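You operate a simulated robot arm through the tools that you are given. There is no shell and no other tool. Be economical: measure what you need, move in short steps, check, and stop when the job is done.

The job below is to be done with a simulated two-armed robot. You get a single attempt, and the scene is never put back.

## Task
Take the battery out of the quad and stand it on the trolley.
Fine: main switch off first; black terminal onto the grey pad, then red onto the red pad; free the yellow clamp; battery upright on the trolley top; the tail lid stays open. Set down upright: black battery.
Where things are to end (x, y in the base frame): black battery within 60 mm of [1020, 450].

It is judged by the outcome, as a careful person would: the job done as asked, and still so three seconds after it is handed in. It fails if anything else is knocked over, pushed out of place, dropped, spilled or broken. Lids that push on must go on centred and level and be pressed home; caps that screw on are set level and turned clockwise until they are tight.

## Robot
Two 7-joint arms with two-finger parallel grippers on one trunk, on a base that drives. Base frame: it is fixed to the floor where the robot stands at the start and does not move with it; the origin is under the middle of the robot, x ahead of it, y to its left, z up. Lengths are in mm, angles in degrees, forces in N, time in s.
The left shoulder is at the start at [60, 143, 901], the right one opposite. With the tool pointing down near the work surface each hand reaches from about 160 to 720 mm from the robot's upright axis, wherever it stands, measured 20 degrees to its own side. Places, roughly: blue thumb screw [800, -200, 700]; door-side heat shield [600, -600, 600]; green clamp knob [700, -700, 600]; green connector (4x3x6 cm) [800, -300, 800]; grey cable clamp [600, -300, 700]; grey pad [700, -100, 600]; orange clamp knob [1100, -400, 600]; orange connector (4x3x6 cm) [800, -300, 800]; purple connector (4x3x6 cm) [700, -400, 800]; red main switch [800, 0, 700]; red pad [500, -200, 600]; tail lamp button [400, -300, 700]; top of the grey trolley [1100, 600, 800]; wall-side heat shield [1000, -300, 600]; yellow battery clamp [600, -100, 700]; yellow thumb screw [700, -300, 700]. Payload 1.57 kg a hand.
The TCP of each hand is the grasp point between the finger pads, 30 mm short of the fingertips. In the tool frame z runs along the fingers and y along their closing line. Largest opening 110 mm; finger width 24, thickness 12; the body of the gripper, 48 by 112 mm, starts 78 mm behind the TCP.
Orientation is that of the tool frame in the base frame, as a unit quaternion [x, y, z, w]. With the fingers straight down and closing along the base's y, the tool's x points along the base's -x, its y along +y and its z along -z.

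## Interface
- The arms move only by the tool nudge_tool. It takes "left_targets", "right_targets" or both (then of equal length, played together; a hand with none holds still); each is a list of rows, each an object of numbers (a shift or turn left out is 0, a gripper value left out holds the last): "x", "y", "z": the shift along the tool's x, y, z in mm; "ax", "ay", "az": the turn, a rotation vector about the tool's x, y, z in degrees. In form: [{"x": .., "y": .., "z": .., "ax": .., "ay": .., "az": ..}, ...]. A call has 1 to 10 rows; each row shifts and turns the commanded pose from where the row before left it, along the tool's axes as they then stand. "left_claw" and "right_claw" are, for a hand that has rows, the gripper command, from -1 (fully open) to 1 (shut), values between in proportion, set as the call begins (left out, the last holds). Each row takes 0.2 s and may step no farther than 50 mm and 8.6 degrees from the row before; otherwise, or with a gripper value out of range, the whole call is refused. A pose out of reach is approached as far as the arm can. The call stops where the force on the tool passes 40 N (or 10 N more than at its start, if that is more) or the arm is blocked; 0.2 s more then pass. Each finger travels about 45 mm/s and halts on what it meets, pressing with about 22 N; the grip force reading is that of the motor and also rises with nothing between the fingers. The clock runs only during rows and for 0.2 s after the last one: add rows that do not move to give the fingers time. It gives the time, the measured TCP pose, the force on the tool (base axes), the opening and the grip force at its end, in the units of the frame above (readings bear some noise), with the torque about the TCP (base axes, N m) and any sound that the robot's microphone picked up.
- Cameras (640 x 400 px; columns grow to the right, rows downward): "scene" is now at [45.7, 1, 1505.3]; the picture's right is [0.03, -1.00, 0.00], its down [-0.79, -0.02, -0.61] and it looks along [0.61, 0.02, -0.79] (base axes); focal length 254 px, centre (320, 200). "left" rides on the left gripper at [70, -16, -141] in its tool frame; the picture's right is [0.23, 0.97, 0.00], its down [-0.86, 0.20, -0.48] and it looks along [-0.47, 0.11, 0.88] (tool axes); focal length 222 px, centre (320, 200). "right" rides on the right gripper at [70, 16, -141] in its tool frame; the picture's right is [-0.23, 0.97, 0.00], its down [-0.86, -0.20, -0.48] and it looks along [-0.47, -0.11, 0.88] (tool axes); focal length 222 px, centre (320, 200). There is no depth. A picture from a camera that has moved, and an enlarged one, comes with that camera's place and axes in the base frame and with its lens.
- camera(camera): a new picture of that camera. No time passes.
- move_column(by): slides the trunk up (or, below 0, down) by that many mm; the arms and the scene camera ride with it, the base frame stays. It gives what a move gives, with no picture.
- drive_base(legs): drives the robot by 1 to 6 legs, each [ahead, left, turn to the left] in mm, mm and degrees, along the robot's own axes; the way and the turn of a leg run together, so that a leg with both is an arc; at most 1500 mm and 180 degrees a leg. The arms and the cameras ride along, it lands a little off, and it stops where it bumps. It gives what a move gives.
- head_to(pan, tilt): turns the head with the scene camera to pan (to the left, within 86 degrees either way) and tilt (down, from -29 to 69), counted from straight ahead of the robot. It gives what a move gives.
- inspect(camera, box): a new picture of the part [left, top, right, bottom] of that camera's present view, enlarged. No time passes.
- job_done(): hands the job in; it is judged then, once.

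Go step by step. Nothing tells you exact positions but the pictures and the camera data: compare them with the known pose of the tool, close in by small moves and look again before you grip or let go. The budget is 120 turns and 92 pictures, counting those below and the enlarged ones. Unless the task says otherwise, let go and move clear before handing in, and close with one line.

The tools are called by a JSON object that holds its "api" and its "payload". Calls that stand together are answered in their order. nudge_tool: Moves the arms, as the interface text tells. Its arguments: {"type":"object","properties":{"left_targets":{"type":"array"},"left_claw":{"type":"number"},"right_targets":{"type":"array"},"right_claw":{"type":"number"}},"required":[]} The other tools are called the same way: move_column (by) slides the trunk up or down; drive_base (legs) drives the base; head_to (pan, tilt) turns the head that bears the scene camera; camera (camera) takes a picture; inspect (camera, box) takes an enlarged picture of a part of a camera's view; job_done () hands the job in.

At the start:

```text
t: 0.0
left_tcp_pos: [488.8, 129.4, 1031.0]
left_tool_rot: [0.0, 1.0, 0.0, 0.0]
left_contact_force: [1.0, 0.2, -0.7]
left_moment: [0.04, -0.01, 0.02]
left_finger_gap: 110.0
left_grasp_force: 0.0
right_tcp_pos: [431.9, -231.3, 1063.4]
right_tool_rot: [0.0, 1.0, 0.0, 0.001]
right_contact_force: [-0.4, -1.4, 0.3]
right_moment: [-0.01, -0.02, -0.02]
right_finger_gap: 110.0
right_grasp_force: 0.0
trunk travel left (down, up): [-500.0, 90.0]
robot x, y, heading: [-1.3, 0.3, 0.2]
head pan, tilt: [1.5, 52.3]
```

scene: 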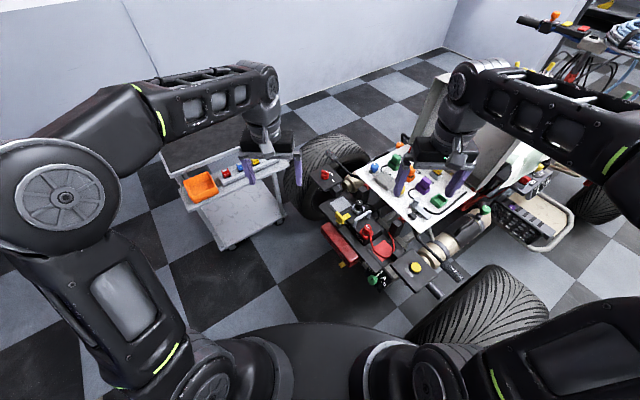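
right: 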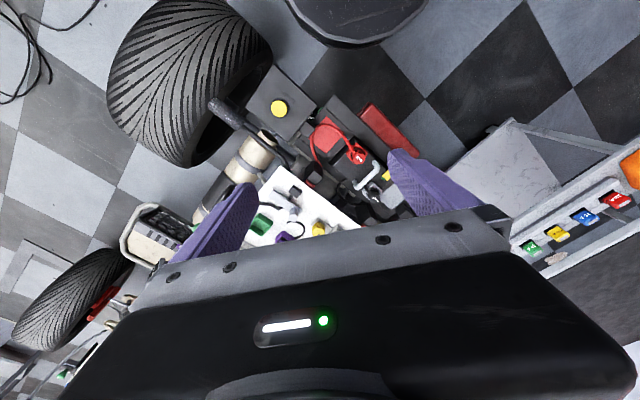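
left: 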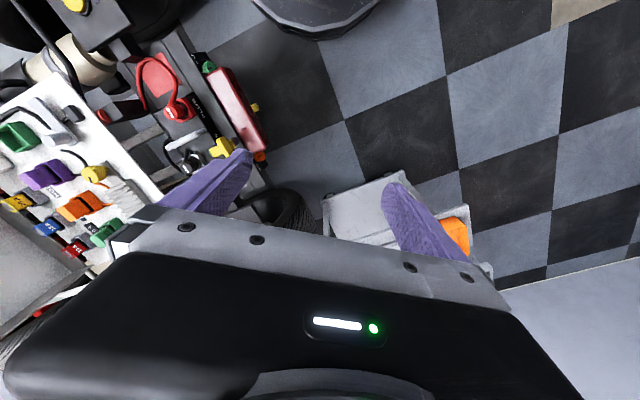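

I see the quad ahead and to the right, with the battery bay near its red cable, and the trolley ahead on the left. I'll zoom in on the battery area first.

{"api": "inspect", "payload": {"camera": "scene", "box": [300, 140, 460, 300]}}

{"api": "inspect", "payload": {"camera": "right", "box": [240, 60, 440, 250]}}

{"api": "inspect", "payload": {"camera": "left", "box": [80, 20, 290, 210]}}

```text
2.50 times, centred on (380, 220) of scene
camera zoom: at [45.7, 1.0, 1505.3], right [0.03, -1.0, 0.0], down [-0.79, -0.02, -0.61], along [0.61, 0.02, -0.79], focal length 634 px, centre (170, 150)
```

zoom: 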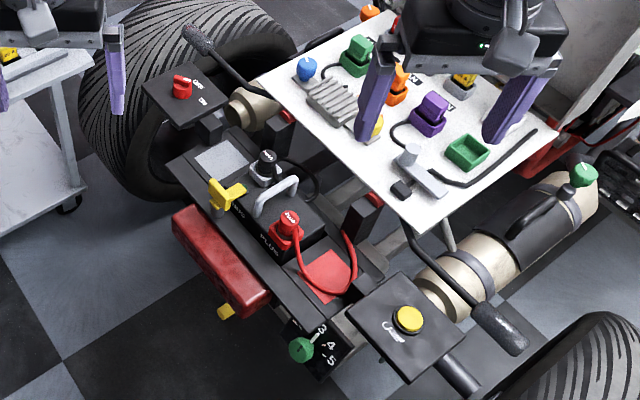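

```text
2.11 times, centred on (340, 155) of right
camera zoom: at [363.6, -215.7, 1203.4], right [0.23, 0.97, 0.0], down [0.86, -0.2, 0.48], along [0.47, -0.11, -0.88], focal length 468 px, centre (278, 295)
```

zoom: 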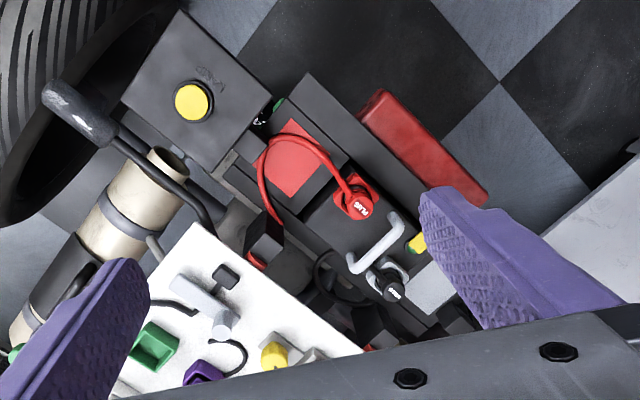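

```text
2.11 times, centred on (185, 115) of left
camera zoom: at [418.4, 112.6, 1172.8], right [-0.23, 0.97, 0.0], down [0.86, 0.2, 0.48], along [0.47, 0.11, -0.88], focal length 468 px, centre (604, 379)
```

zoom: 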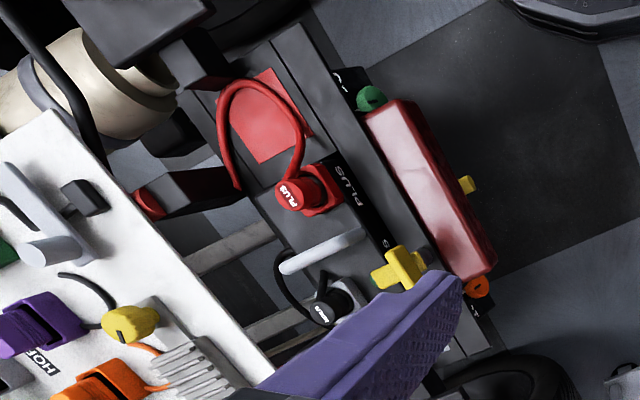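

The battery lies around (610, -150), turned about 36° in plan, with the black terminal near (676, -139) and the red near (555, -162). I'll zoom tightly on the switch, the terminals and clamp, and the trolley.

{"api": "inspect", "payload": {"camera": "scene", "box": [345, 185, 400, 245]}}

{"api": "inspect", "payload": {"camera": "scene", "box": [325, 155, 365, 195]}}

{"api": "inspect", "payload": {"camera": "scene", "box": [150, 120, 310, 250]}}

```text
6.67 times, centred on (372, 215) of scene
camera zoom: at [45.7, 1.0, 1505.3], right [0.03, -1.0, 0.0], down [-0.79, -0.02, -0.61], along [0.61, 0.02, -0.79], focal length 1691 px, centre (-30, 100)
```

zoom: 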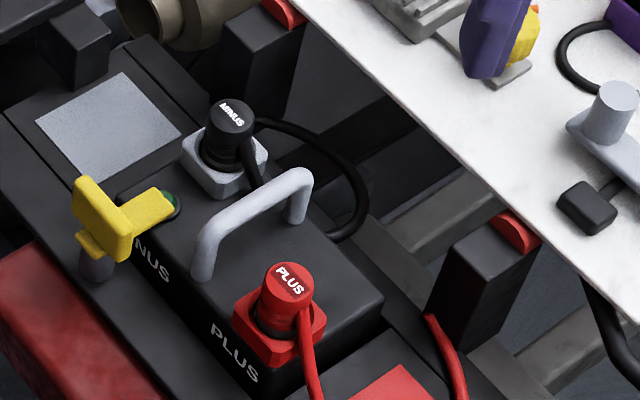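

```text
10.00 times, centred on (345, 175) of scene
camera zoom: at [45.7, 1.0, 1505.3], right [0.03, -1.0, 0.0], down [-0.79, -0.02, -0.61], along [0.61, 0.02, -0.79], focal length 2537 px, centre (70, 450)
```

zoom: 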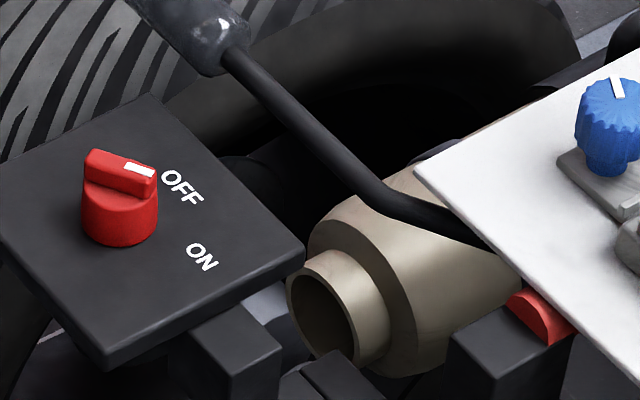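

```text
3.08 times, centred on (230, 185) of scene
camera zoom: at [45.7, 1.0, 1505.3], right [0.03, -1.0, 0.0], down [-0.79, -0.02, -0.61], along [0.61, 0.02, -0.79], focal length 781 px, centre (597, 246)
```

zoom: 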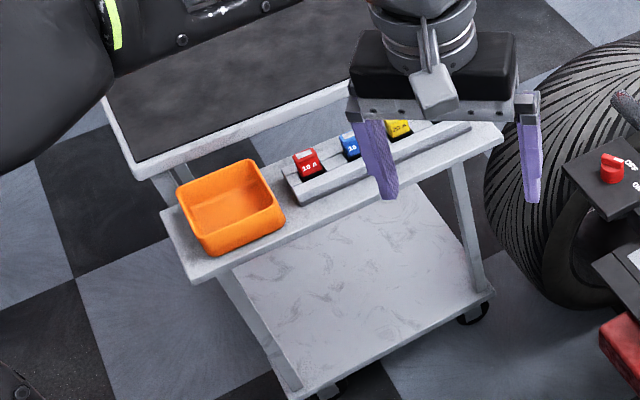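

The main switch knob's white mark points at ON, so it has to be turned counter-clockwise to OFF. The plugs marked MINUS and PLUS pull off upward. The switch is out of reach from here, so I'll drive a little ahead and left into the open floor and look again.

{"api": "drive_base", "payload": {"legs": [[140, 130, 0]]}}

{"api": "camera", "payload": {"camera": "scene"}}

```text
t: 1.6
left_tcp_pos: [629.3, 261.6, 1030.6]
left_tool_rot: [-0.002, 1.0, -0.001, 0.0]
left_contact_force: [-0.2, -0.2, -0.3]
left_moment: [0.0, 0.0, -0.02]
left_finger_gap: 109.9
left_grasp_force: 0.1
right_tcp_pos: [574.7, -99.1, 1060.9]
right_tool_rot: [-0.002, 1.0, 0.001, -0.001]
right_contact_force: [0.6, 1.2, 0.4]
right_moment: [-0.05, 0.01, 0.01]
right_finger_gap: 109.9
right_grasp_force: 0.0
trunk travel left (down, up): [-500.0, 90.0]
robot x, y, heading: [140.2, 129.7, 0.5]
head pan, tilt: [1.5, 52.3]
```

```text
82 pictures are left
camera scene: at [187.5, 131.7, 1505.3], right [0.03, -1.0, 0.0], down [-0.79, -0.02, -0.61], along [0.61, 0.02, -0.79], focal length 254 px, centre (320, 200)
```

scene: 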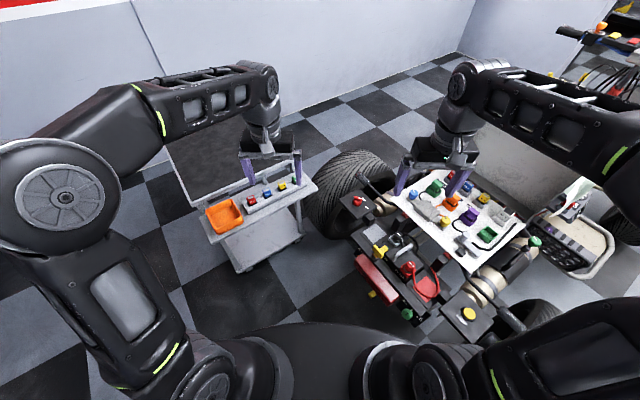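

The whole quad rear is in view now. I'll zoom in to triangulate the switch and the battery parts against the earlier pictures.

{"api": "inspect", "payload": {"camera": "scene", "box": [340, 180, 380, 220]}}

{"api": "inspect", "payload": {"camera": "scene", "box": [365, 220, 445, 300]}}

{"api": "inspect", "payload": {"camera": "right", "box": [160, 0, 480, 210]}}

```text
10.00 times, centred on (360, 200) of scene
camera zoom: at [187.5, 131.7, 1505.3], right [0.03, -1.0, 0.0], down [-0.79, -0.02, -0.61], along [0.61, 0.02, -0.79], focal length 2537 px, centre (-80, 200)
```

zoom: 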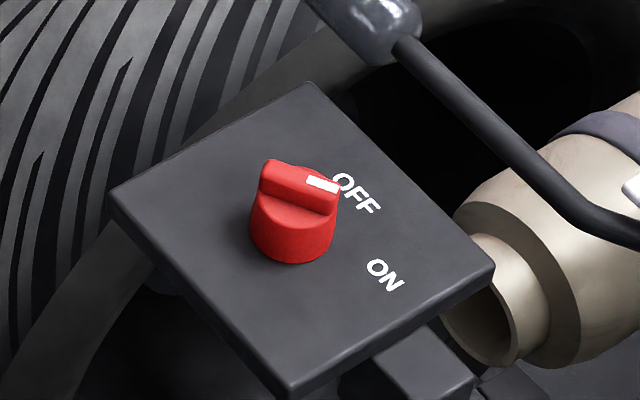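

```text
5.00 times, centred on (405, 260) of scene
camera zoom: at [187.5, 131.7, 1505.3], right [0.03, -1.0, 0.0], down [-0.79, -0.02, -0.61], along [0.61, 0.02, -0.79], focal length 1269 px, centre (-105, -100)
```

zoom: 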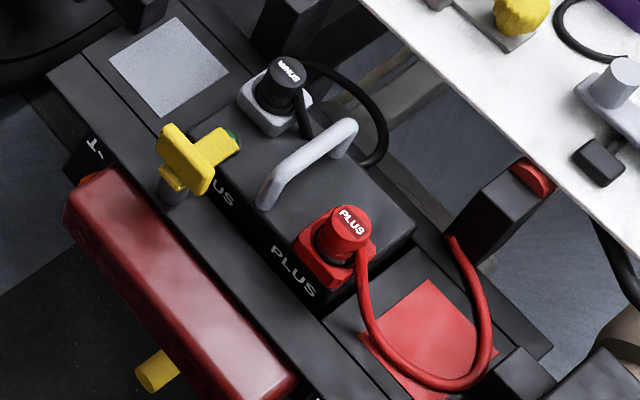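

```text
1.90 times, centred on (320, 105) of right
camera zoom: at [506.2, -83.7, 1203.3], right [0.22, 0.97, 0.0], down [0.86, -0.2, 0.48], along [0.47, -0.11, -0.88], focal length 423 px, centre (320, 381)
```

zoom: 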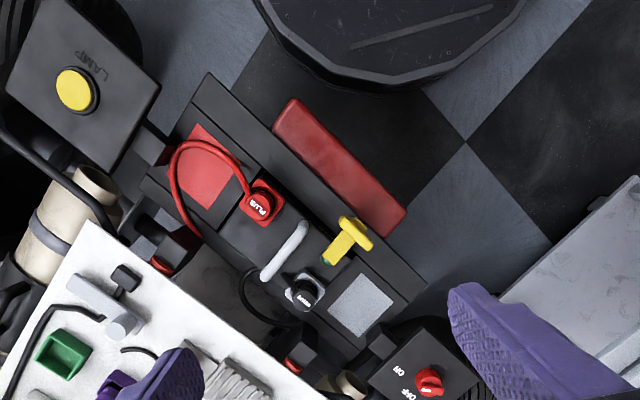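

The switch knob top is at about (815, 2, 708), with its bar pointing to ON at yaw ≈ -110° and OFF about 60° counter-clockwise of that. The caps are at black (666, -138, 698) and red (551, -163, 696), and the handle is at (604, -145, 690). I'll bring the right hand above the switch and turn it to match the bar.

{"api": "nudge_tool", "payload": {"right_targets": [{"x": -26.7, "y": 11.2, "z": 30}, {"x": -26.7, "y": 11.2, "z": 30}, {"x": -26.7, "y": 11.2, "z": 30}, {"x": -26.7, "y": 11.2, "z": 30}, {"x": -26.7, "y": 11.2, "z": 30}, {"x": -26.7, "y": 11.2, "z": 30}, {"x": -26.7, "y": 11.2, "z": 30}, {"x": -26.7, "y": 11.2, "z": 30}, {"x": -26.7, "y": 11.2, "z": 25}], "right_claw": 0.0}}

{"api": "nudge_tool", "payload": {"right_targets": [{"az": 8.5}, {"az": 8.5}, {"az": 8.5}, {"az": 8.5}, {"az": 8.5}, {"az": 8.5}, {"az": 8.5}, {"az": 8.5}, {"az": 8.5}, {"az": 8.5}]}}

{"api": "nudge_tool", "payload": {"right_targets": [{"az": 8.5}, {"az": 8.5}, {"az": 8.5}, {"az": 0}]}}

{"api": "inspect", "payload": {"camera": "scene", "box": [330, 150, 400, 220]}}

{"api": "camera", "payload": {"camera": "right"}}

```text
t: 3.6
left_tcp_pos: [628.6, 260.0, 1030.9]
left_tool_rot: [-0.003, 1.0, 0.0, 0.0]
left_contact_force: [0.1, 0.5, 0.1]
left_moment: [0.01, 0.03, 0.04]
left_finger_gap: 109.9
left_grasp_force: 0.1
right_tcp_pos: [813.8, 1.0, 796.5]
right_tool_rot: [-0.001, 1.0, 0.0, 0.0]
right_contact_force: [0.9, -0.7, -0.6]
right_moment: [0.04, 0.0, -0.01]
right_finger_gap: 55.1
right_grasp_force: 0.1
trunk travel left (down, up): [-500.0, 90.0]
robot x, y, heading: [138.9, 128.3, 0.5]
head pan, tilt: [1.5, 52.3]
```

```text
t: 5.8
left_tcp_pos: [627.2, 259.6, 1029.9]
left_tool_rot: [-0.003, 1.0, 0.0, 0.0]
left_contact_force: [-0.2, 0.6, 0.2]
left_moment: [-0.05, -0.01, -0.01]
left_finger_gap: 110.1
left_grasp_force: 0.0
right_tcp_pos: [814.6, 2.3, 797.8]
right_tool_rot: [0.675, 0.738, 0.0, 0.0]
right_contact_force: [-0.6, -0.5, -0.3]
right_moment: [-0.01, -0.01, -0.02]
right_finger_gap: 55.0
right_grasp_force: 0.0
trunk travel left (down, up): [-500.0, 90.0]
robot x, y, heading: [142.7, 127.9, 0.4]
head pan, tilt: [1.5, 52.3]
```

```text
t: 6.8
left_tcp_pos: [627.0, 262.1, 1030.6]
left_tool_rot: [-0.002, 1.0, 0.0, -0.002]
left_contact_force: [0.2, -0.2, -0.1]
left_moment: [0.0, -0.03, -0.01]
left_finger_gap: 110.1
left_grasp_force: 0.0
right_tcp_pos: [814.2, 1.8, 797.2]
right_tool_rot: [0.82, 0.572, -0.001, 0.0]
right_contact_force: [0.2, 0.4, -0.3]
right_moment: [-0.01, -0.01, 0.0]
right_finger_gap: 54.9
right_grasp_force: 0.1
trunk travel left (down, up): [-500.0, 90.0]
robot x, y, heading: [141.2, 128.6, 0.3]
head pan, tilt: [1.5, 52.3]
```

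```text
5.71 times, centred on (365, 185) of scene
camera zoom: at [186.5, 130.7, 1505.3], right [0.03, -1.0, 0.0], down [-0.79, -0.02, -0.61], along [0.61, 0.02, -0.79], focal length 1450 px, centre (63, 286)
```

zoom: 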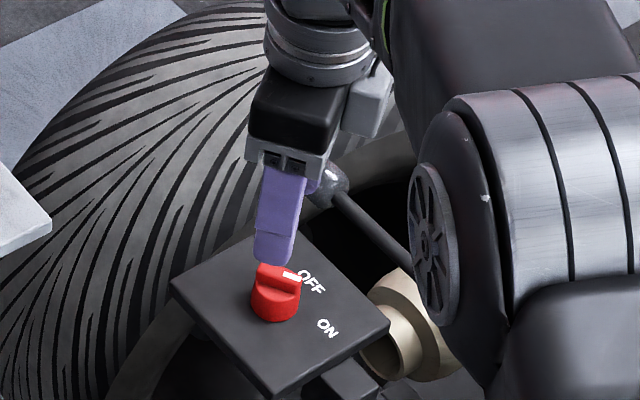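

```text
77 pictures are left
camera right: at [854.3, 61.6, 938.0], right [0.83, -0.55, 0.0], down [-0.48, -0.73, 0.48], along [-0.26, -0.4, -0.88], focal length 222 px, centre (320, 200)
```

right: 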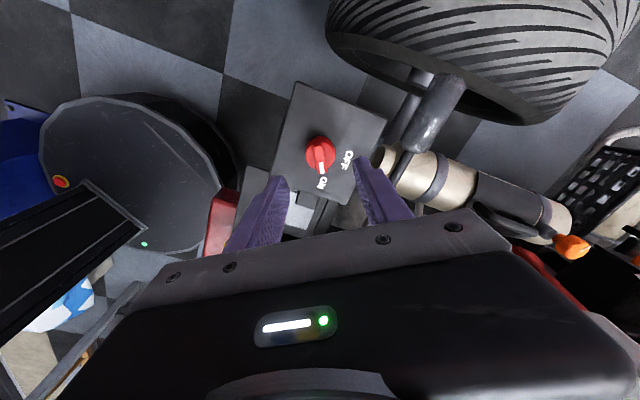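

The knob sits under the hand as expected, and the bar points at about -120°, so I'll turn a bit more, descend so the fingertips straddle the bar, and close.

{"api": "nudge_tool", "payload": {"right_targets": [{"az": 8.5, "z": 15}, {"z": 25}, {"z": 20}, {"z": 9}, {"z": 0}]}}

{"api": "inspect", "payload": {"camera": "scene", "box": [330, 160, 380, 210]}}

```text
t: 8.0
left_tcp_pos: [627.6, 261.6, 1032.1]
left_tool_rot: [-0.003, 1.0, 0.0, 0.0]
left_contact_force: [-0.3, 0.1, -0.1]
left_moment: [0.01, 0.0, 0.0]
left_finger_gap: 109.8
left_grasp_force: 0.0
right_tcp_pos: [813.6, 1.7, 728.2]
right_tool_rot: [0.86, 0.51, 0.0, 0.0]
right_contact_force: [-0.1, 0.4, 0.0]
right_moment: [0.04, -0.01, -0.02]
right_finger_gap: 55.0
right_grasp_force: 0.0
trunk travel left (down, up): [-500.0, 90.0]
robot x, y, heading: [140.7, 126.0, 0.4]
head pan, tilt: [1.5, 52.3]
```

```text
8.00 times, centred on (355, 185) of scene
camera zoom: at [186.5, 130.7, 1505.3], right [0.03, -1.0, 0.0], down [-0.79, -0.02, -0.61], along [0.61, 0.02, -0.79], focal length 2030 px, centre (40, 320)
```

zoom: 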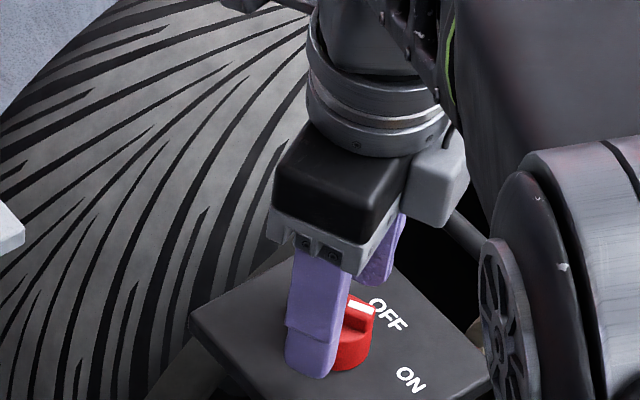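

The fingers straddle the knob, so I'll close on it.

{"api": "nudge_tool", "payload": {"right_targets": [{"z": 0}, {"z": 0}, {"z": 0}, {"z": 0}], "right_claw": 1.0}}

```text
t: 9.0
left_tcp_pos: [627.4, 260.8, 1030.6]
left_tool_rot: [-0.002, 1.0, 0.0, -0.001]
left_contact_force: [0.2, -0.2, 0.5]
left_moment: [0.02, -0.05, 0.02]
left_finger_gap: 109.7
left_grasp_force: 0.0
right_tcp_pos: [813.9, 1.4, 729.3]
right_tool_rot: [0.86, 0.51, 0.0, 0.0]
right_contact_force: [0.1, -0.2, 0.2]
right_moment: [0.09, 0.0, -0.03]
right_finger_gap: 32.1
right_grasp_force: 38.0
trunk travel left (down, up): [-500.0, 90.0]
robot x, y, heading: [140.0, 127.9, 0.2]
head pan, tilt: [1.5, 52.3]
```

The gap reads 32 mm, so the fingers hold the round body of the knob. I'll turn it counter-clockwise and check that it follows.

{"api": "nudge_tool", "payload": {"right_targets": [{"az": -8}, {"az": -8}, {"az": -8}, {"az": -8}]}}

{"api": "inspect", "payload": {"camera": "right", "box": [250, 100, 390, 190]}}

```text
t: 10.0
left_tcp_pos: [628.7, 261.1, 1030.8]
left_tool_rot: [-0.003, 1.0, 0.0, 0.0]
left_contact_force: [0.1, -0.4, 0.3]
left_moment: [0.02, -0.01, -0.03]
left_finger_gap: 110.0
left_grasp_force: 0.1
right_tcp_pos: [812.9, 2.0, 728.6]
right_tool_rot: [0.686, 0.728, -0.002, -0.001]
right_contact_force: [-9.7, 0.8, 0.5]
right_moment: [-0.4, 0.28, -0.06]
right_finger_gap: 32.1
right_grasp_force: 40.5
trunk travel left (down, up): [-500.0, 90.0]
robot x, y, heading: [138.5, 127.9, 0.5]
head pan, tilt: [1.5, 52.3]
```

```text
4.44 times, centred on (320, 145) of right
camera zoom: at [826.1, 72.1, 868.7], right [0.99, -0.17, 0.0], down [-0.15, -0.87, 0.48], along [-0.08, -0.47, -0.88], focal length 987 px, centre (320, 444)
```

zoom: 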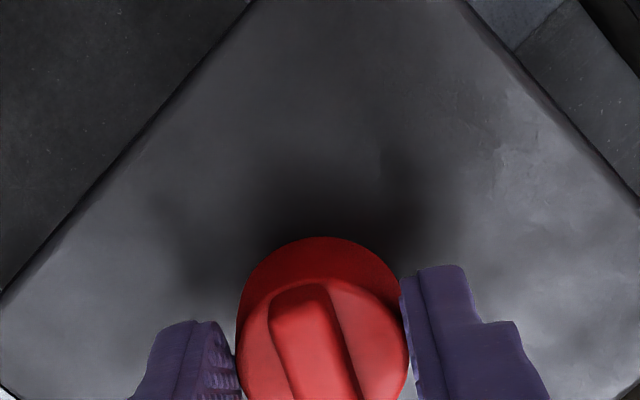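

The knob is turning with the fingers, so I'll continue towards OFF.

{"api": "nudge_tool", "payload": {"right_targets": [{"az": -7}, {"az": -7}, {"az": -7}, {"az": -7}]}}

{"api": "camera", "payload": {"camera": "right"}}

```text
t: 11.0
left_tcp_pos: [627.0, 261.0, 1032.4]
left_tool_rot: [-0.003, 1.0, 0.0, 0.001]
left_contact_force: [-0.4, 0.0, 0.0]
left_moment: [0.0, 0.01, 0.03]
left_finger_gap: 110.0
left_grasp_force: 0.1
right_tcp_pos: [811.7, 2.6, 728.8]
right_tool_rot: [0.49, 0.872, 0.0, -0.002]
right_contact_force: [-19.3, -1.9, -4.3]
right_moment: [-0.83, 0.13, -0.28]
right_finger_gap: 32.0
right_grasp_force: 40.9
trunk travel left (down, up): [-500.0, 90.0]
robot x, y, heading: [142.6, 128.4, 0.3]
head pan, tilt: [1.5, 52.3]
```

```text
74 pictures are left
camera right: at [790.8, 69.2, 868.9], right [0.95, 0.31, 0.0], down [0.28, -0.83, 0.48], along [0.15, -0.45, -0.88], focal length 222 px, centre (320, 200)
```

right: 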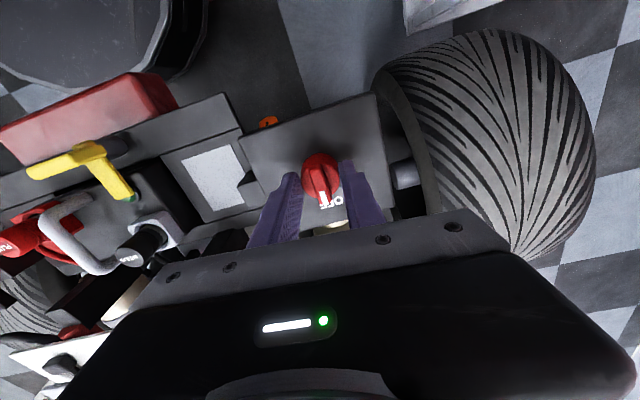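

The mark looks to be near OFF now. I'll release, rise clear and check it.

{"api": "nudge_tool", "payload": {"right_targets": [{"z": 0}, {"z": 0}, {"z": -30}, {"z": -30}], "right_claw": 0.0}}

{"api": "inspect", "payload": {"camera": "right", "box": [260, 110, 390, 220]}}

{"api": "inspect", "payload": {"camera": "scene", "box": [340, 180, 380, 220]}}

```text
t: 12.0
left_tcp_pos: [628.4, 260.9, 1030.9]
left_tool_rot: [-0.003, 1.0, 0.0, 0.0]
left_contact_force: [-0.3, 1.3, -0.4]
left_moment: [0.03, 0.0, -0.01]
left_finger_gap: 110.1
left_grasp_force: 0.1
right_tcp_pos: [812.9, 4.0, 789.0]
right_tool_rot: [0.491, 0.871, 0.0, 0.0]
right_contact_force: [0.8, 0.2, 0.4]
right_moment: [-0.03, -0.03, -0.01]
right_finger_gap: 54.9
right_grasp_force: 0.1
trunk travel left (down, up): [-500.0, 90.0]
robot x, y, heading: [138.9, 128.7, 0.2]
head pan, tilt: [1.5, 52.3]
```

```text
3.64 times, centred on (325, 165) of right
camera zoom: at [792.9, 71.5, 929.1], right [0.95, 0.31, 0.0], down [0.27, -0.83, 0.48], along [0.15, -0.45, -0.88], focal length 808 px, centre (302, 327)
```

zoom: 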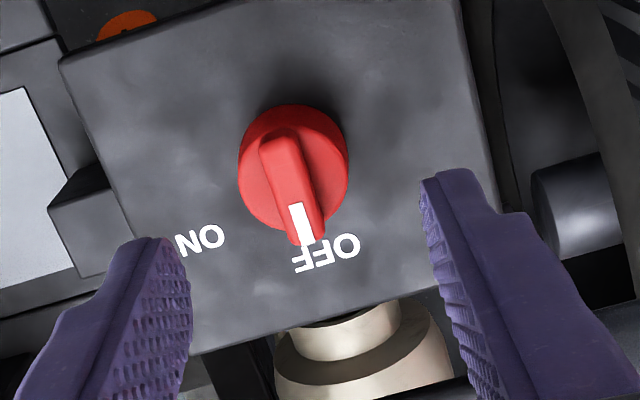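

```text
10.00 times, centred on (360, 200) of scene
camera zoom: at [186.2, 130.9, 1505.3], right [0.03, -1.0, 0.0], down [-0.79, -0.02, -0.61], along [0.61, 0.02, -0.79], focal length 2537 px, centre (-80, 200)
```

zoom: 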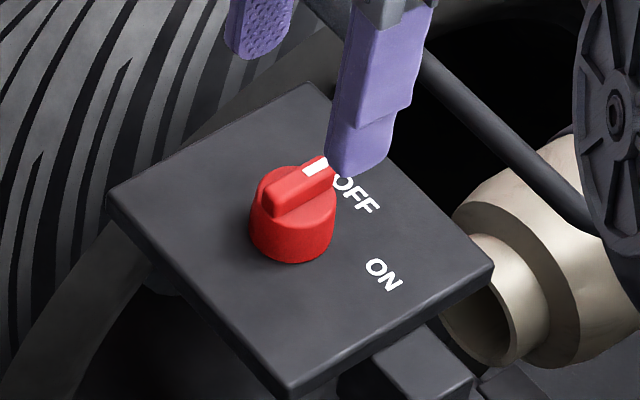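

The mark now points about at OFF. To be sure it is fully home I'll grip it once more and try a few more degrees, watching the torque.

{"api": "nudge_tool", "payload": {"right_targets": [{"z": 30}, {"z": 30}, {"z": 0}]}}

{"api": "nudge_tool", "payload": {"right_targets": [{"z": 0}, {"z": 0}, {"z": 0}], "right_claw": 1.0}}

{"api": "nudge_tool", "payload": {"right_targets": [{"az": -5}, {"az": -5}]}}

{"api": "nudge_tool", "payload": {"right_targets": [{"z": 0}, {"z": 0}, {"z": -30}, {"z": -30}], "right_claw": 0.0}}

{"api": "inspect", "payload": {"camera": "right", "box": [260, 110, 390, 220]}}

```text
t: 12.8
left_tcp_pos: [627.4, 260.6, 1031.6]
left_tool_rot: [-0.002, 1.0, 0.0, 0.001]
left_contact_force: [-0.6, 0.1, -0.3]
left_moment: [0.0, 0.03, 0.02]
left_finger_gap: 109.8
left_grasp_force: 0.0
right_tcp_pos: [813.3, 2.4, 728.3]
right_tool_rot: [0.49, 0.872, 0.0, 0.0]
right_contact_force: [-0.4, 0.3, 0.3]
right_moment: [0.02, 0.03, 0.02]
right_finger_gap: 55.2
right_grasp_force: 0.0
trunk travel left (down, up): [-500.0, 90.0]
robot x, y, heading: [139.2, 129.3, 0.3]
head pan, tilt: [1.5, 52.3]
```

```text
t: 13.6
left_tcp_pos: [626.3, 261.2, 1031.9]
left_tool_rot: [-0.002, 1.0, 0.0, 0.0]
left_contact_force: [0.3, 0.0, -0.6]
left_moment: [0.0, 0.0, 0.03]
left_finger_gap: 110.0
left_grasp_force: 0.1
right_tcp_pos: [813.0, 1.4, 727.4]
right_tool_rot: [0.491, 0.871, -0.001, -0.002]
right_contact_force: [-12.3, -4.6, 2.0]
right_moment: [-0.13, 0.67, -0.06]
right_finger_gap: 32.2
right_grasp_force: 27.2
trunk travel left (down, up): [-500.0, 90.0]
robot x, y, heading: [144.2, 129.9, -0.2]
head pan, tilt: [1.5, 52.3]
```

```text
t: 14.2
left_tcp_pos: [626.0, 260.8, 1031.6]
left_tool_rot: [-0.002, 1.0, -0.001, 0.001]
left_contact_force: [0.2, 0.7, -0.6]
left_moment: [0.05, -0.02, -0.03]
left_finger_gap: 110.1
left_grasp_force: 0.0
right_tcp_pos: [811.9, 1.3, 728.6]
right_tool_rot: [0.412, 0.911, -0.002, -0.001]
right_contact_force: [-20.6, -7.4, -3.3]
right_moment: [-0.35, 0.33, -0.4]
right_finger_gap: 32.1
right_grasp_force: 40.6
trunk travel left (down, up): [-500.0, 90.0]
robot x, y, heading: [138.2, 130.2, 0.2]
head pan, tilt: [1.5, 52.3]
```

```text
t: 15.2
left_tcp_pos: [626.9, 260.4, 1031.1]
left_tool_rot: [-0.002, 1.0, 0.0, 0.0]
left_contact_force: [-1.7, 0.5, 0.5]
left_moment: [-0.02, 0.01, 0.04]
left_finger_gap: 110.0
left_grasp_force: 0.0
right_tcp_pos: [813.0, 4.0, 791.1]
right_tool_rot: [0.412, 0.911, 0.0, 0.0]
right_contact_force: [-0.8, 0.2, 0.3]
right_moment: [0.0, -0.02, 0.0]
right_finger_gap: 55.1
right_grasp_force: 0.1
trunk travel left (down, up): [-500.0, 90.0]
robot x, y, heading: [139.9, 127.4, 0.3]
head pan, tilt: [1.5, 52.3]
```

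```text
3.64 times, centred on (325, 165) of right
camera zoom: at [780.2, 66.0, 930.2], right [0.88, 0.47, 0.0], down [0.41, -0.77, 0.48], along [0.23, -0.42, -0.88], focal length 808 px, centre (302, 327)
```

zoom: 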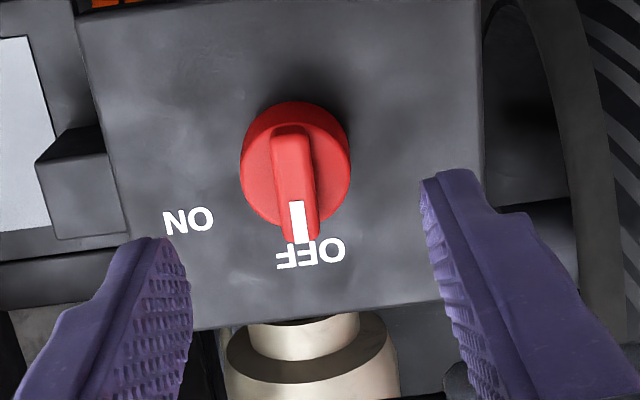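

The switch is hard against its OFF stop. Now I'll move above the black terminal and look down at it closely.

{"api": "nudge_tool", "payload": {"right_targets": [{"z": -39}, {"x": -2, "y": -40}, {"x": -2, "y": -40}, {"x": -2, "y": -40}, {"x": -2, "y": -40}, {"x": -2, "y": -44}], "right_claw": -0.1}}

{"api": "inspect", "payload": {"camera": "right", "box": [180, 60, 460, 260]}}

{"api": "inspect", "payload": {"camera": "scene", "box": [370, 210, 440, 280]}}

```text
t: 16.6
left_tcp_pos: [626.4, 259.6, 1031.7]
left_tool_rot: [-0.002, 1.0, 0.0, 0.0]
left_contact_force: [-0.1, -0.5, -0.5]
left_moment: [0.05, -0.02, -0.01]
left_finger_gap: 110.0
left_grasp_force: 0.1
right_tcp_pos: [667.5, -138.9, 829.3]
right_tool_rot: [0.413, 0.911, 0.0, 0.0]
right_contact_force: [-0.3, 0.1, -0.3]
right_moment: [-0.03, 0.0, 0.0]
right_finger_gap: 60.5
right_grasp_force: 0.1
trunk travel left (down, up): [-500.0, 90.0]
robot x, y, heading: [138.9, 129.2, 0.2]
head pan, tilt: [1.5, 52.3]
```

```text
2.00 times, centred on (320, 160) of right
camera zoom: at [633.8, -76.8, 969.5], right [0.88, 0.47, 0.0], down [0.41, -0.77, 0.48], along [0.23, -0.42, -0.88], focal length 444 px, centre (320, 280)
```

zoom: 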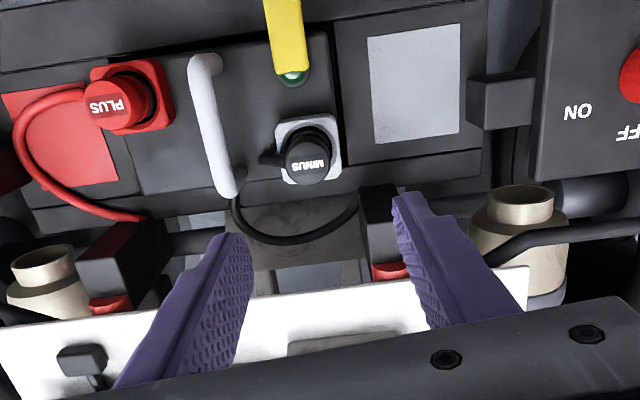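

```text
5.71 times, centred on (405, 245) of scene
camera zoom: at [185.7, 130.2, 1505.3], right [0.03, -1.0, 0.0], down [-0.79, -0.02, -0.61], along [0.61, 0.02, -0.79], focal length 1450 px, centre (-166, -57)
```

zoom: 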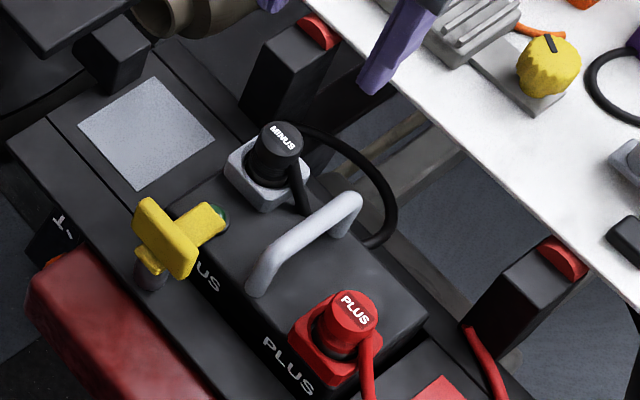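

The black cap is at about (664, -138) with its cable leaving toward the handle, and the grey pad centre is near (703, -69, 631). I'll turn the fingers to close across the cable direction (yaw ~100°) and descend partway to check.

{"api": "nudge_tool", "payload": {"right_targets": [{"az": -8.4}, {"az": -8.4}, {"az": -8.4}, {"az": -8.4}, {"az": -8.4}, {"az": -8.4}, {"az": -8.4}, {"x": 2.8, "y": 1.5, "z": 39}, {"z": 40}, {"z": 0}], "right_claw": 0.05}}

{"api": "inspect", "payload": {"camera": "right", "box": [220, 80, 420, 220]}}

{"api": "inspect", "payload": {"camera": "scene", "box": [370, 200, 430, 260]}}

```text
t: 18.8
left_tcp_pos: [626.6, 261.0, 1032.1]
left_tool_rot: [-0.003, 1.0, 0.0, -0.001]
left_contact_force: [-0.1, 0.8, 0.0]
left_moment: [0.0, 0.01, -0.01]
left_finger_gap: 109.8
left_grasp_force: 0.1
right_tcp_pos: [665.3, -139.5, 747.3]
right_tool_rot: [-0.088, 0.996, 0.0, 0.0]
right_contact_force: [0.3, 0.2, 0.3]
right_moment: [0.02, -0.02, -0.01]
right_finger_gap: 52.1
right_grasp_force: 0.0
trunk travel left (down, up): [-500.0, 90.0]
robot x, y, heading: [143.6, 131.2, 0.4]
head pan, tilt: [1.5, 52.3]
```

```text
2.86 times, centred on (320, 150) of right
camera zoom: at [594.8, -135.6, 888.6], right [0.05, 1.0, 0.0], down [0.88, -0.05, 0.48], along [0.48, -0.03, -0.88], focal length 635 px, centre (320, 343)
```

zoom: 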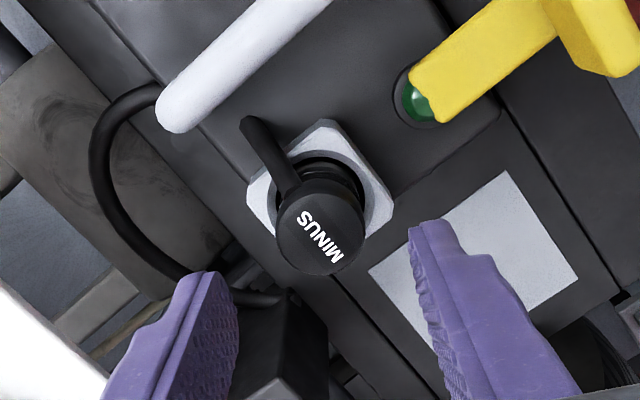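

```text
6.67 times, centred on (400, 230) of scene
camera zoom: at [186.2, 130.7, 1505.3], right [0.03, -1.0, 0.0], down [-0.79, -0.02, -0.61], along [0.61, 0.02, -0.79], focal length 1691 px, centre (-213, 0)
```

zoom: 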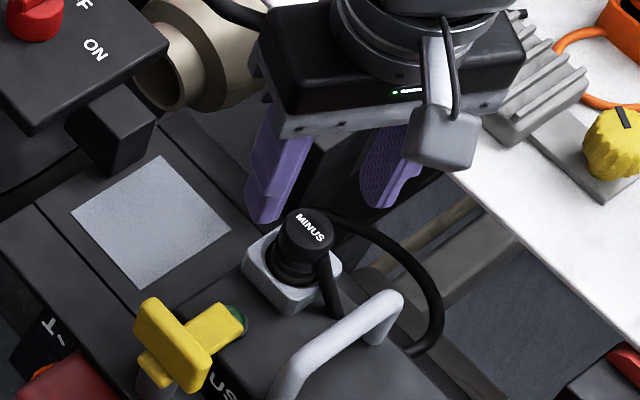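

The cap is centred between the fingers, so I'll descend the last 41 mm and grip it.

{"api": "nudge_tool", "payload": {"right_targets": [{"x": 2.5, "z": 20}, {"z": 20}, {"z": 0}]}}

{"api": "nudge_tool", "payload": {"right_targets": [{"z": 0}, {"z": 0}, {"z": 0}, {"z": 0}], "right_claw": 1.0}}

{"api": "inspect", "payload": {"camera": "scene", "box": [370, 200, 430, 260]}}

```text
t: 19.6
left_tcp_pos: [627.5, 261.1, 1031.8]
left_tool_rot: [-0.002, 1.0, 0.0, 0.0]
left_contact_force: [0.0, 0.3, 0.5]
left_moment: [0.01, 0.0, -0.02]
left_finger_gap: 110.0
left_grasp_force: 0.0
right_tcp_pos: [661.9, -138.5, 708.5]
right_tool_rot: [-0.088, 0.996, 0.0, 0.0]
right_contact_force: [-0.2, 0.1, 0.5]
right_moment: [0.01, 0.0, -0.03]
right_finger_gap: 52.4
right_grasp_force: 0.1
trunk travel left (down, up): [-500.0, 90.0]
robot x, y, heading: [142.1, 129.0, 0.3]
head pan, tilt: [1.5, 52.3]
```

```text
t: 20.6
left_tcp_pos: [628.1, 261.5, 1031.1]
left_tool_rot: [-0.002, 1.0, 0.0, 0.001]
left_contact_force: [0.2, -0.2, -0.5]
left_moment: [0.04, -0.02, 0.03]
left_finger_gap: 110.0
left_grasp_force: 0.0
right_tcp_pos: [662.8, -138.7, 708.2]
right_tool_rot: [-0.088, 0.996, 0.0, 0.0]
right_contact_force: [-1.3, 0.9, 0.2]
right_moment: [0.01, 0.0, -0.01]
right_finger_gap: 26.7
right_grasp_force: 22.2
trunk travel left (down, up): [-500.0, 90.0]
robot x, y, heading: [138.8, 133.1, 0.4]
head pan, tilt: [1.5, 52.3]
```

```text
6.67 times, centred on (400, 230) of scene
camera zoom: at [186.4, 130.7, 1505.3], right [0.03, -1.0, 0.0], down [-0.79, -0.02, -0.61], along [0.61, 0.02, -0.79], focal length 1691 px, centre (-213, 0)
```

zoom: 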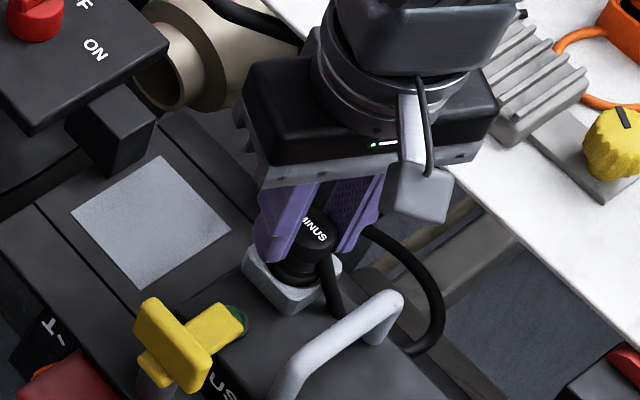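

The black cap is held at 26.7 mm, so I'll pull it straight up.

{"api": "nudge_tool", "payload": {"right_targets": [{"z": -8}, {"z": -8}, {"z": -10}, {"z": -12}, {"z": -12}]}}

{"api": "inspect", "payload": {"camera": "scene", "box": [370, 200, 430, 260]}}

```text
t: 21.8
left_tcp_pos: [628.0, 260.8, 1031.6]
left_tool_rot: [-0.003, 1.0, 0.0, 0.0]
left_contact_force: [-0.8, 0.0, -0.2]
left_moment: [-0.01, -0.01, -0.02]
left_finger_gap: 109.8
left_grasp_force: 0.0
right_tcp_pos: [661.3, -139.8, 758.9]
right_tool_rot: [-0.088, 0.996, 0.0, 0.0]
right_contact_force: [-0.6, -0.2, 0.1]
right_moment: [-0.01, -0.01, 0.03]
right_finger_gap: 0.0
right_grasp_force: 21.5
trunk travel left (down, up): [-500.0, 90.0]
robot x, y, heading: [141.6, 128.2, 0.5]
head pan, tilt: [1.5, 52.3]
```

```text
6.67 times, centred on (400, 230) of scene
camera zoom: at [186.3, 130.8, 1505.3], right [0.03, -1.0, 0.0], down [-0.79, -0.02, -0.61], along [0.61, 0.02, -0.79], focal length 1691 px, centre (-213, 0)
```

zoom: 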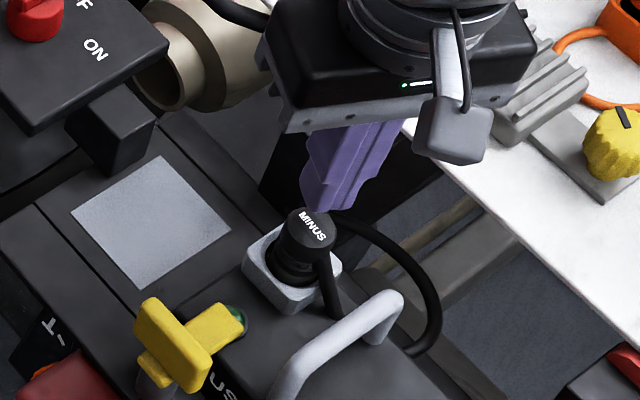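

The fingers slipped off the cap. I'll grip deeper and pull more slowly.

{"api": "nudge_tool", "payload": {"right_targets": [{"z": 0}, {"z": 0}, {"z": 0}, {"z": 25}, {"z": 25}, {"z": 12}, {"z": 0}], "right_claw": 0.05}}

{"api": "nudge_tool", "payload": {"right_targets": [{"z": 0}, {"z": 0}, {"z": 0}, {"z": 0}, {"z": 0}], "right_claw": 1.0}}

{"api": "inspect", "payload": {"camera": "right", "box": [260, 100, 380, 190]}}

{"api": "nudge_tool", "payload": {"right_targets": [{"z": -3}, {"z": -3}, {"z": -3}, {"z": -3}]}}

```text
t: 23.4
left_tcp_pos: [625.7, 261.6, 1032.1]
left_tool_rot: [-0.003, 1.0, -0.001, 0.001]
left_contact_force: [0.5, 0.1, -0.3]
left_moment: [0.0, 0.02, 0.0]
left_finger_gap: 109.9
left_grasp_force: 0.1
right_tcp_pos: [662.3, -139.7, 700.4]
right_tool_rot: [-0.087, 0.996, 0.0, 0.001]
right_contact_force: [-5.6, -2.7, 26.8]
right_moment: [0.64, 0.19, 0.38]
right_finger_gap: 52.0
right_grasp_force: 0.0
trunk travel left (down, up): [-500.0, 90.0]
robot x, y, heading: [140.4, 126.6, 0.5]
head pan, tilt: [1.5, 52.3]
```

```text
t: 24.0
left_tcp_pos: [627.0, 261.7, 1031.2]
left_tool_rot: [-0.003, 1.0, 0.0, 0.001]
left_contact_force: [-0.6, -0.4, -0.2]
left_moment: [0.0, -0.01, 0.0]
left_finger_gap: 110.0
left_grasp_force: 0.0
right_tcp_pos: [662.3, -135.1, 700.2]
right_tool_rot: [-0.088, 0.996, 0.002, 0.002]
right_contact_force: [-6.6, 3.3, 18.5]
right_moment: [0.11, 0.36, -0.17]
right_finger_gap: 26.5
right_grasp_force: 19.0
trunk travel left (down, up): [-500.0, 90.0]
robot x, y, heading: [144.2, 130.5, 0.3]
head pan, tilt: [1.5, 52.3]
stopped in row 3 (right hand): the force on the tool passed its limit at 54 N (the readings are from after the stop); the commanded pose is now the measured one
```

```text
4.44 times, centred on (320, 145) of right
camera zoom: at [591.0, -132.4, 840.3], right [0.05, 1.0, 0.0], down [0.87, -0.05, 0.48], along [0.48, -0.02, -0.88], focal length 987 px, centre (320, 444)
```

zoom: 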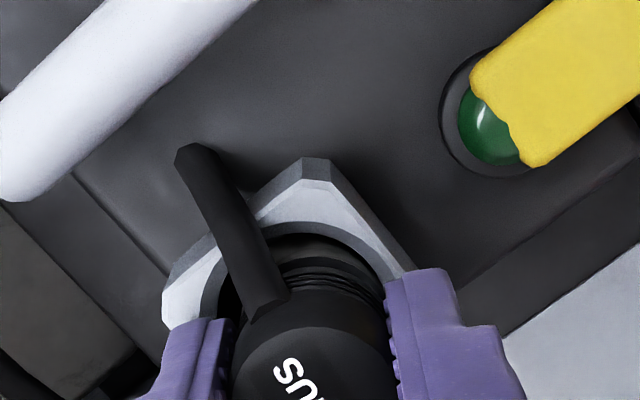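

```text
t: 25.0
left_tcp_pos: [628.6, 261.9, 1031.1]
left_tool_rot: [-0.003, 1.0, 0.001, 0.0]
left_contact_force: [-0.1, -0.6, -0.3]
left_moment: [-0.01, -0.03, 0.0]
left_finger_gap: 110.1
left_grasp_force: 0.1
right_tcp_pos: [662.2, -135.6, 711.1]
right_tool_rot: [-0.089, 0.996, 0.001, 0.003]
right_contact_force: [-0.3, 0.0, -0.6]
right_moment: [0.0, -0.02, 0.02]
right_finger_gap: 26.8
right_grasp_force: 22.1
trunk travel left (down, up): [-500.0, 90.0]
robot x, y, heading: [144.0, 130.5, 0.4]
head pan, tilt: [1.5, 52.3]
```

The fingertips met the grey collar at z≈670 and then gripped the cap. I'll check whether it came up with the hand.

{"api": "inspect", "payload": {"camera": "right", "box": [260, 100, 380, 190]}}

{"api": "inspect", "payload": {"camera": "scene", "box": [380, 210, 420, 250]}}

```text
4.44 times, centred on (320, 145) of right
camera zoom: at [591.8, -133.1, 850.9], right [0.05, 1.0, 0.0], down [0.88, -0.05, 0.48], along [0.48, -0.02, -0.88], focal length 987 px, centre (320, 444)
```

zoom: 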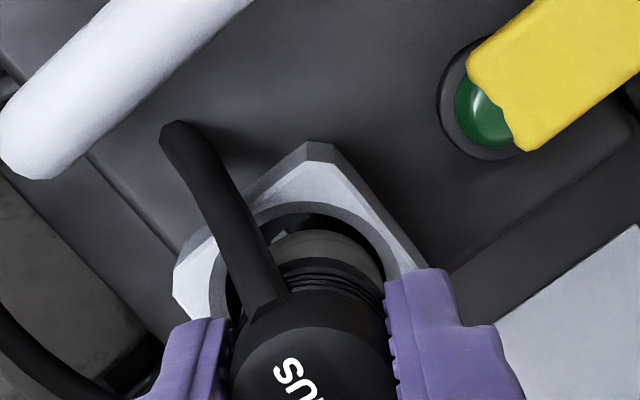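

```text
10.00 times, centred on (400, 230) of scene
camera zoom: at [186.5, 130.8, 1505.3], right [0.03, -1.0, 0.0], down [-0.79, -0.02, -0.61], along [0.61, 0.02, -0.79], focal length 2537 px, centre (-480, -100)
```

zoom: 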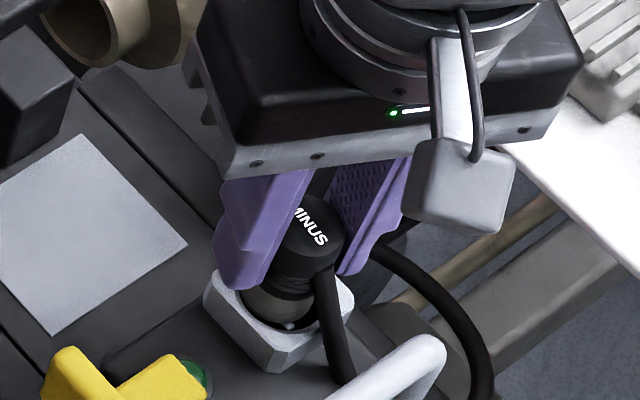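

The plug is coming out of its cup with the hand. I'll keep raising it gently.

{"api": "nudge_tool", "payload": {"right_targets": [{"z": -4}, {"z": -4}, {"z": -5}, {"z": -6}, {"z": -6}, {"z": -6}, {"z": -6}, {"z": -6}]}}

{"api": "inspect", "payload": {"camera": "scene", "box": [370, 200, 430, 260]}}

```text
t: 26.8
left_tcp_pos: [627.5, 260.7, 1031.6]
left_tool_rot: [-0.002, 1.0, 0.0, 0.0]
left_contact_force: [0.9, 0.1, -0.2]
left_moment: [0.04, 0.01, -0.02]
left_finger_gap: 109.6
left_grasp_force: 0.0
right_tcp_pos: [662.0, -135.7, 753.6]
right_tool_rot: [-0.088, 0.996, 0.001, 0.001]
right_contact_force: [-0.8, 0.2, -0.4]
right_moment: [-0.02, -0.01, -0.03]
right_finger_gap: 26.6
right_grasp_force: 22.3
trunk travel left (down, up): [-500.0, 90.0]
robot x, y, heading: [137.7, 128.1, 0.6]
head pan, tilt: [1.5, 52.3]
```

```text
6.67 times, centred on (400, 230) of scene
camera zoom: at [186.5, 130.8, 1505.3], right [0.03, -1.0, 0.0], down [-0.79, -0.02, -0.61], along [0.61, 0.02, -0.79], focal length 1691 px, centre (-213, 0)
```

zoom: 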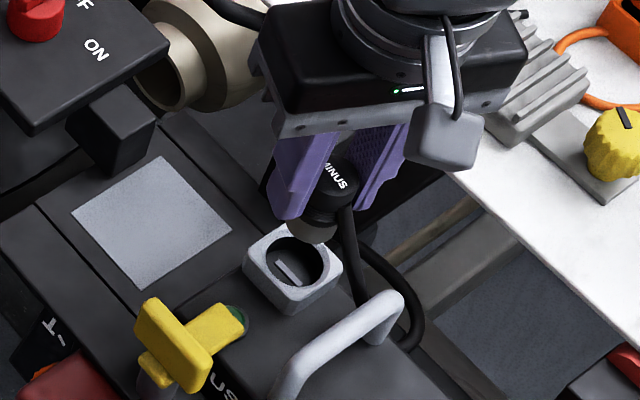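

The plug is out. Next I'll carry it over the grey pad and lower it.

{"api": "nudge_tool", "payload": {"right_targets": [{"x": -13, "y": 14.7}, {"x": -13, "y": 14.7}, {"x": -13, "y": 14.7}, {"x": -13, "y": 14.8}, {"z": 10}, {"z": 10}, {"z": 10}, {"z": 0}]}}

{"api": "inspect", "payload": {"camera": "scene", "box": [370, 200, 430, 260]}}

{"api": "inspect", "payload": {"camera": "right", "box": [220, 80, 420, 220]}}

```text
t: 28.6
left_tcp_pos: [627.8, 262.2, 1031.8]
left_tool_rot: [-0.003, 1.0, 0.0, -0.001]
left_contact_force: [-0.4, 0.0, 0.0]
left_moment: [-0.03, -0.04, 0.03]
left_finger_gap: 110.0
left_grasp_force: 0.0
right_tcp_pos: [702.7, -68.4, 723.0]
right_tool_rot: [-0.089, 0.996, 0.0, 0.002]
right_contact_force: [0.1, -0.1, -1.4]
right_moment: [0.02, -0.01, 0.01]
right_finger_gap: 26.1
right_grasp_force: 21.8
trunk travel left (down, up): [-500.0, 90.0]
robot x, y, heading: [139.0, 131.7, 0.3]
head pan, tilt: [1.5, 52.3]
```

```text
6.67 times, centred on (400, 230) of scene
camera zoom: at [186.5, 130.8, 1505.3], right [0.03, -1.0, 0.0], down [-0.79, -0.02, -0.61], along [0.61, 0.02, -0.79], focal length 1691 px, centre (-213, 0)
```

zoom: 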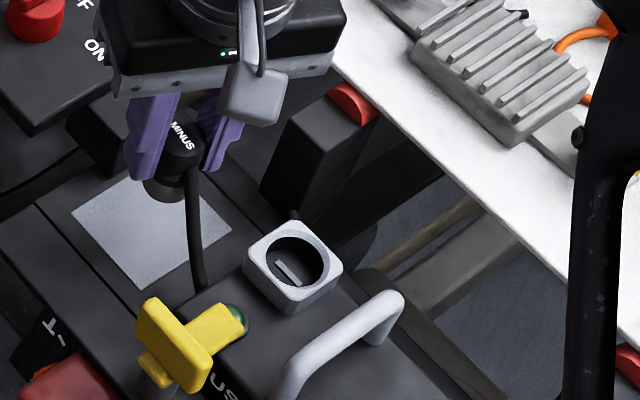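

```text
2.86 times, centred on (320, 150) of right
camera zoom: at [633.0, -65.8, 863.2], right [0.05, 1.0, 0.0], down [0.88, -0.05, 0.48], along [0.48, -0.02, -0.88], focal length 635 px, centre (320, 343)
```

zoom: 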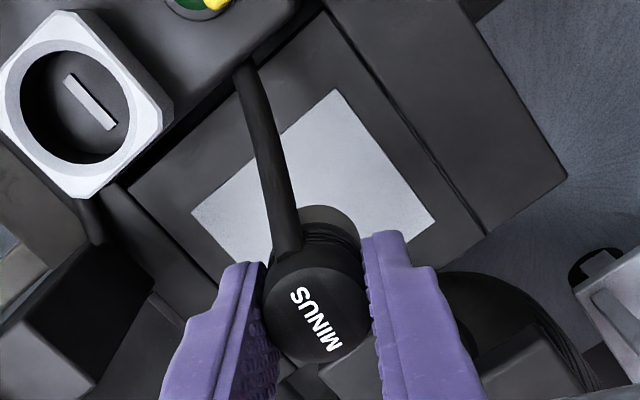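

The plug is over the pad, and I'll lower it until it touches.

{"api": "nudge_tool", "payload": {"right_targets": [{"z": 10}, {"z": 8}, {"z": 6}, {"z": 4}, {"z": 4}, {"z": 3}, {"z": 3}]}}

{"api": "inspect", "payload": {"camera": "scene", "box": [370, 200, 430, 260]}}

```text
t: 30.2
left_tcp_pos: [627.2, 261.2, 1030.7]
left_tool_rot: [-0.003, 1.0, 0.0, 0.0]
left_contact_force: [0.1, -1.0, -0.1]
left_moment: [0.02, 0.02, 0.01]
left_finger_gap: 109.9
left_grasp_force: 0.0
right_tcp_pos: [704.6, -69.4, 685.0]
right_tool_rot: [-0.088, 0.996, 0.001, 0.002]
right_contact_force: [0.5, -0.8, 0.4]
right_moment: [0.01, -0.02, -0.02]
right_finger_gap: 26.3
right_grasp_force: 22.1
trunk travel left (down, up): [-500.0, 90.0]
robot x, y, heading: [139.5, 132.6, 0.3]
head pan, tilt: [1.5, 52.3]
```

```text
6.67 times, centred on (400, 230) of scene
camera zoom: at [186.6, 130.8, 1505.3], right [0.03, -1.0, 0.0], down [-0.79, -0.02, -0.61], along [0.61, 0.02, -0.79], focal length 1691 px, centre (-213, 0)
```

zoom: 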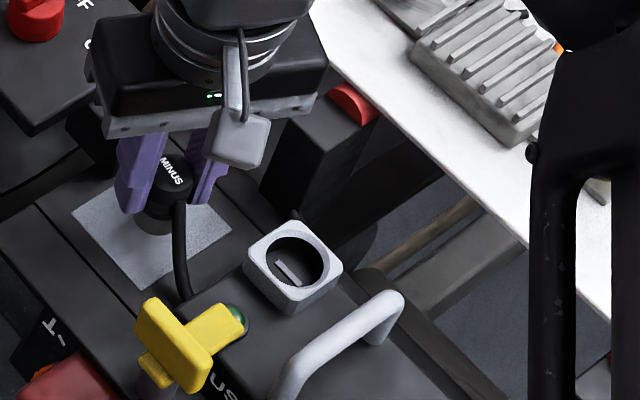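

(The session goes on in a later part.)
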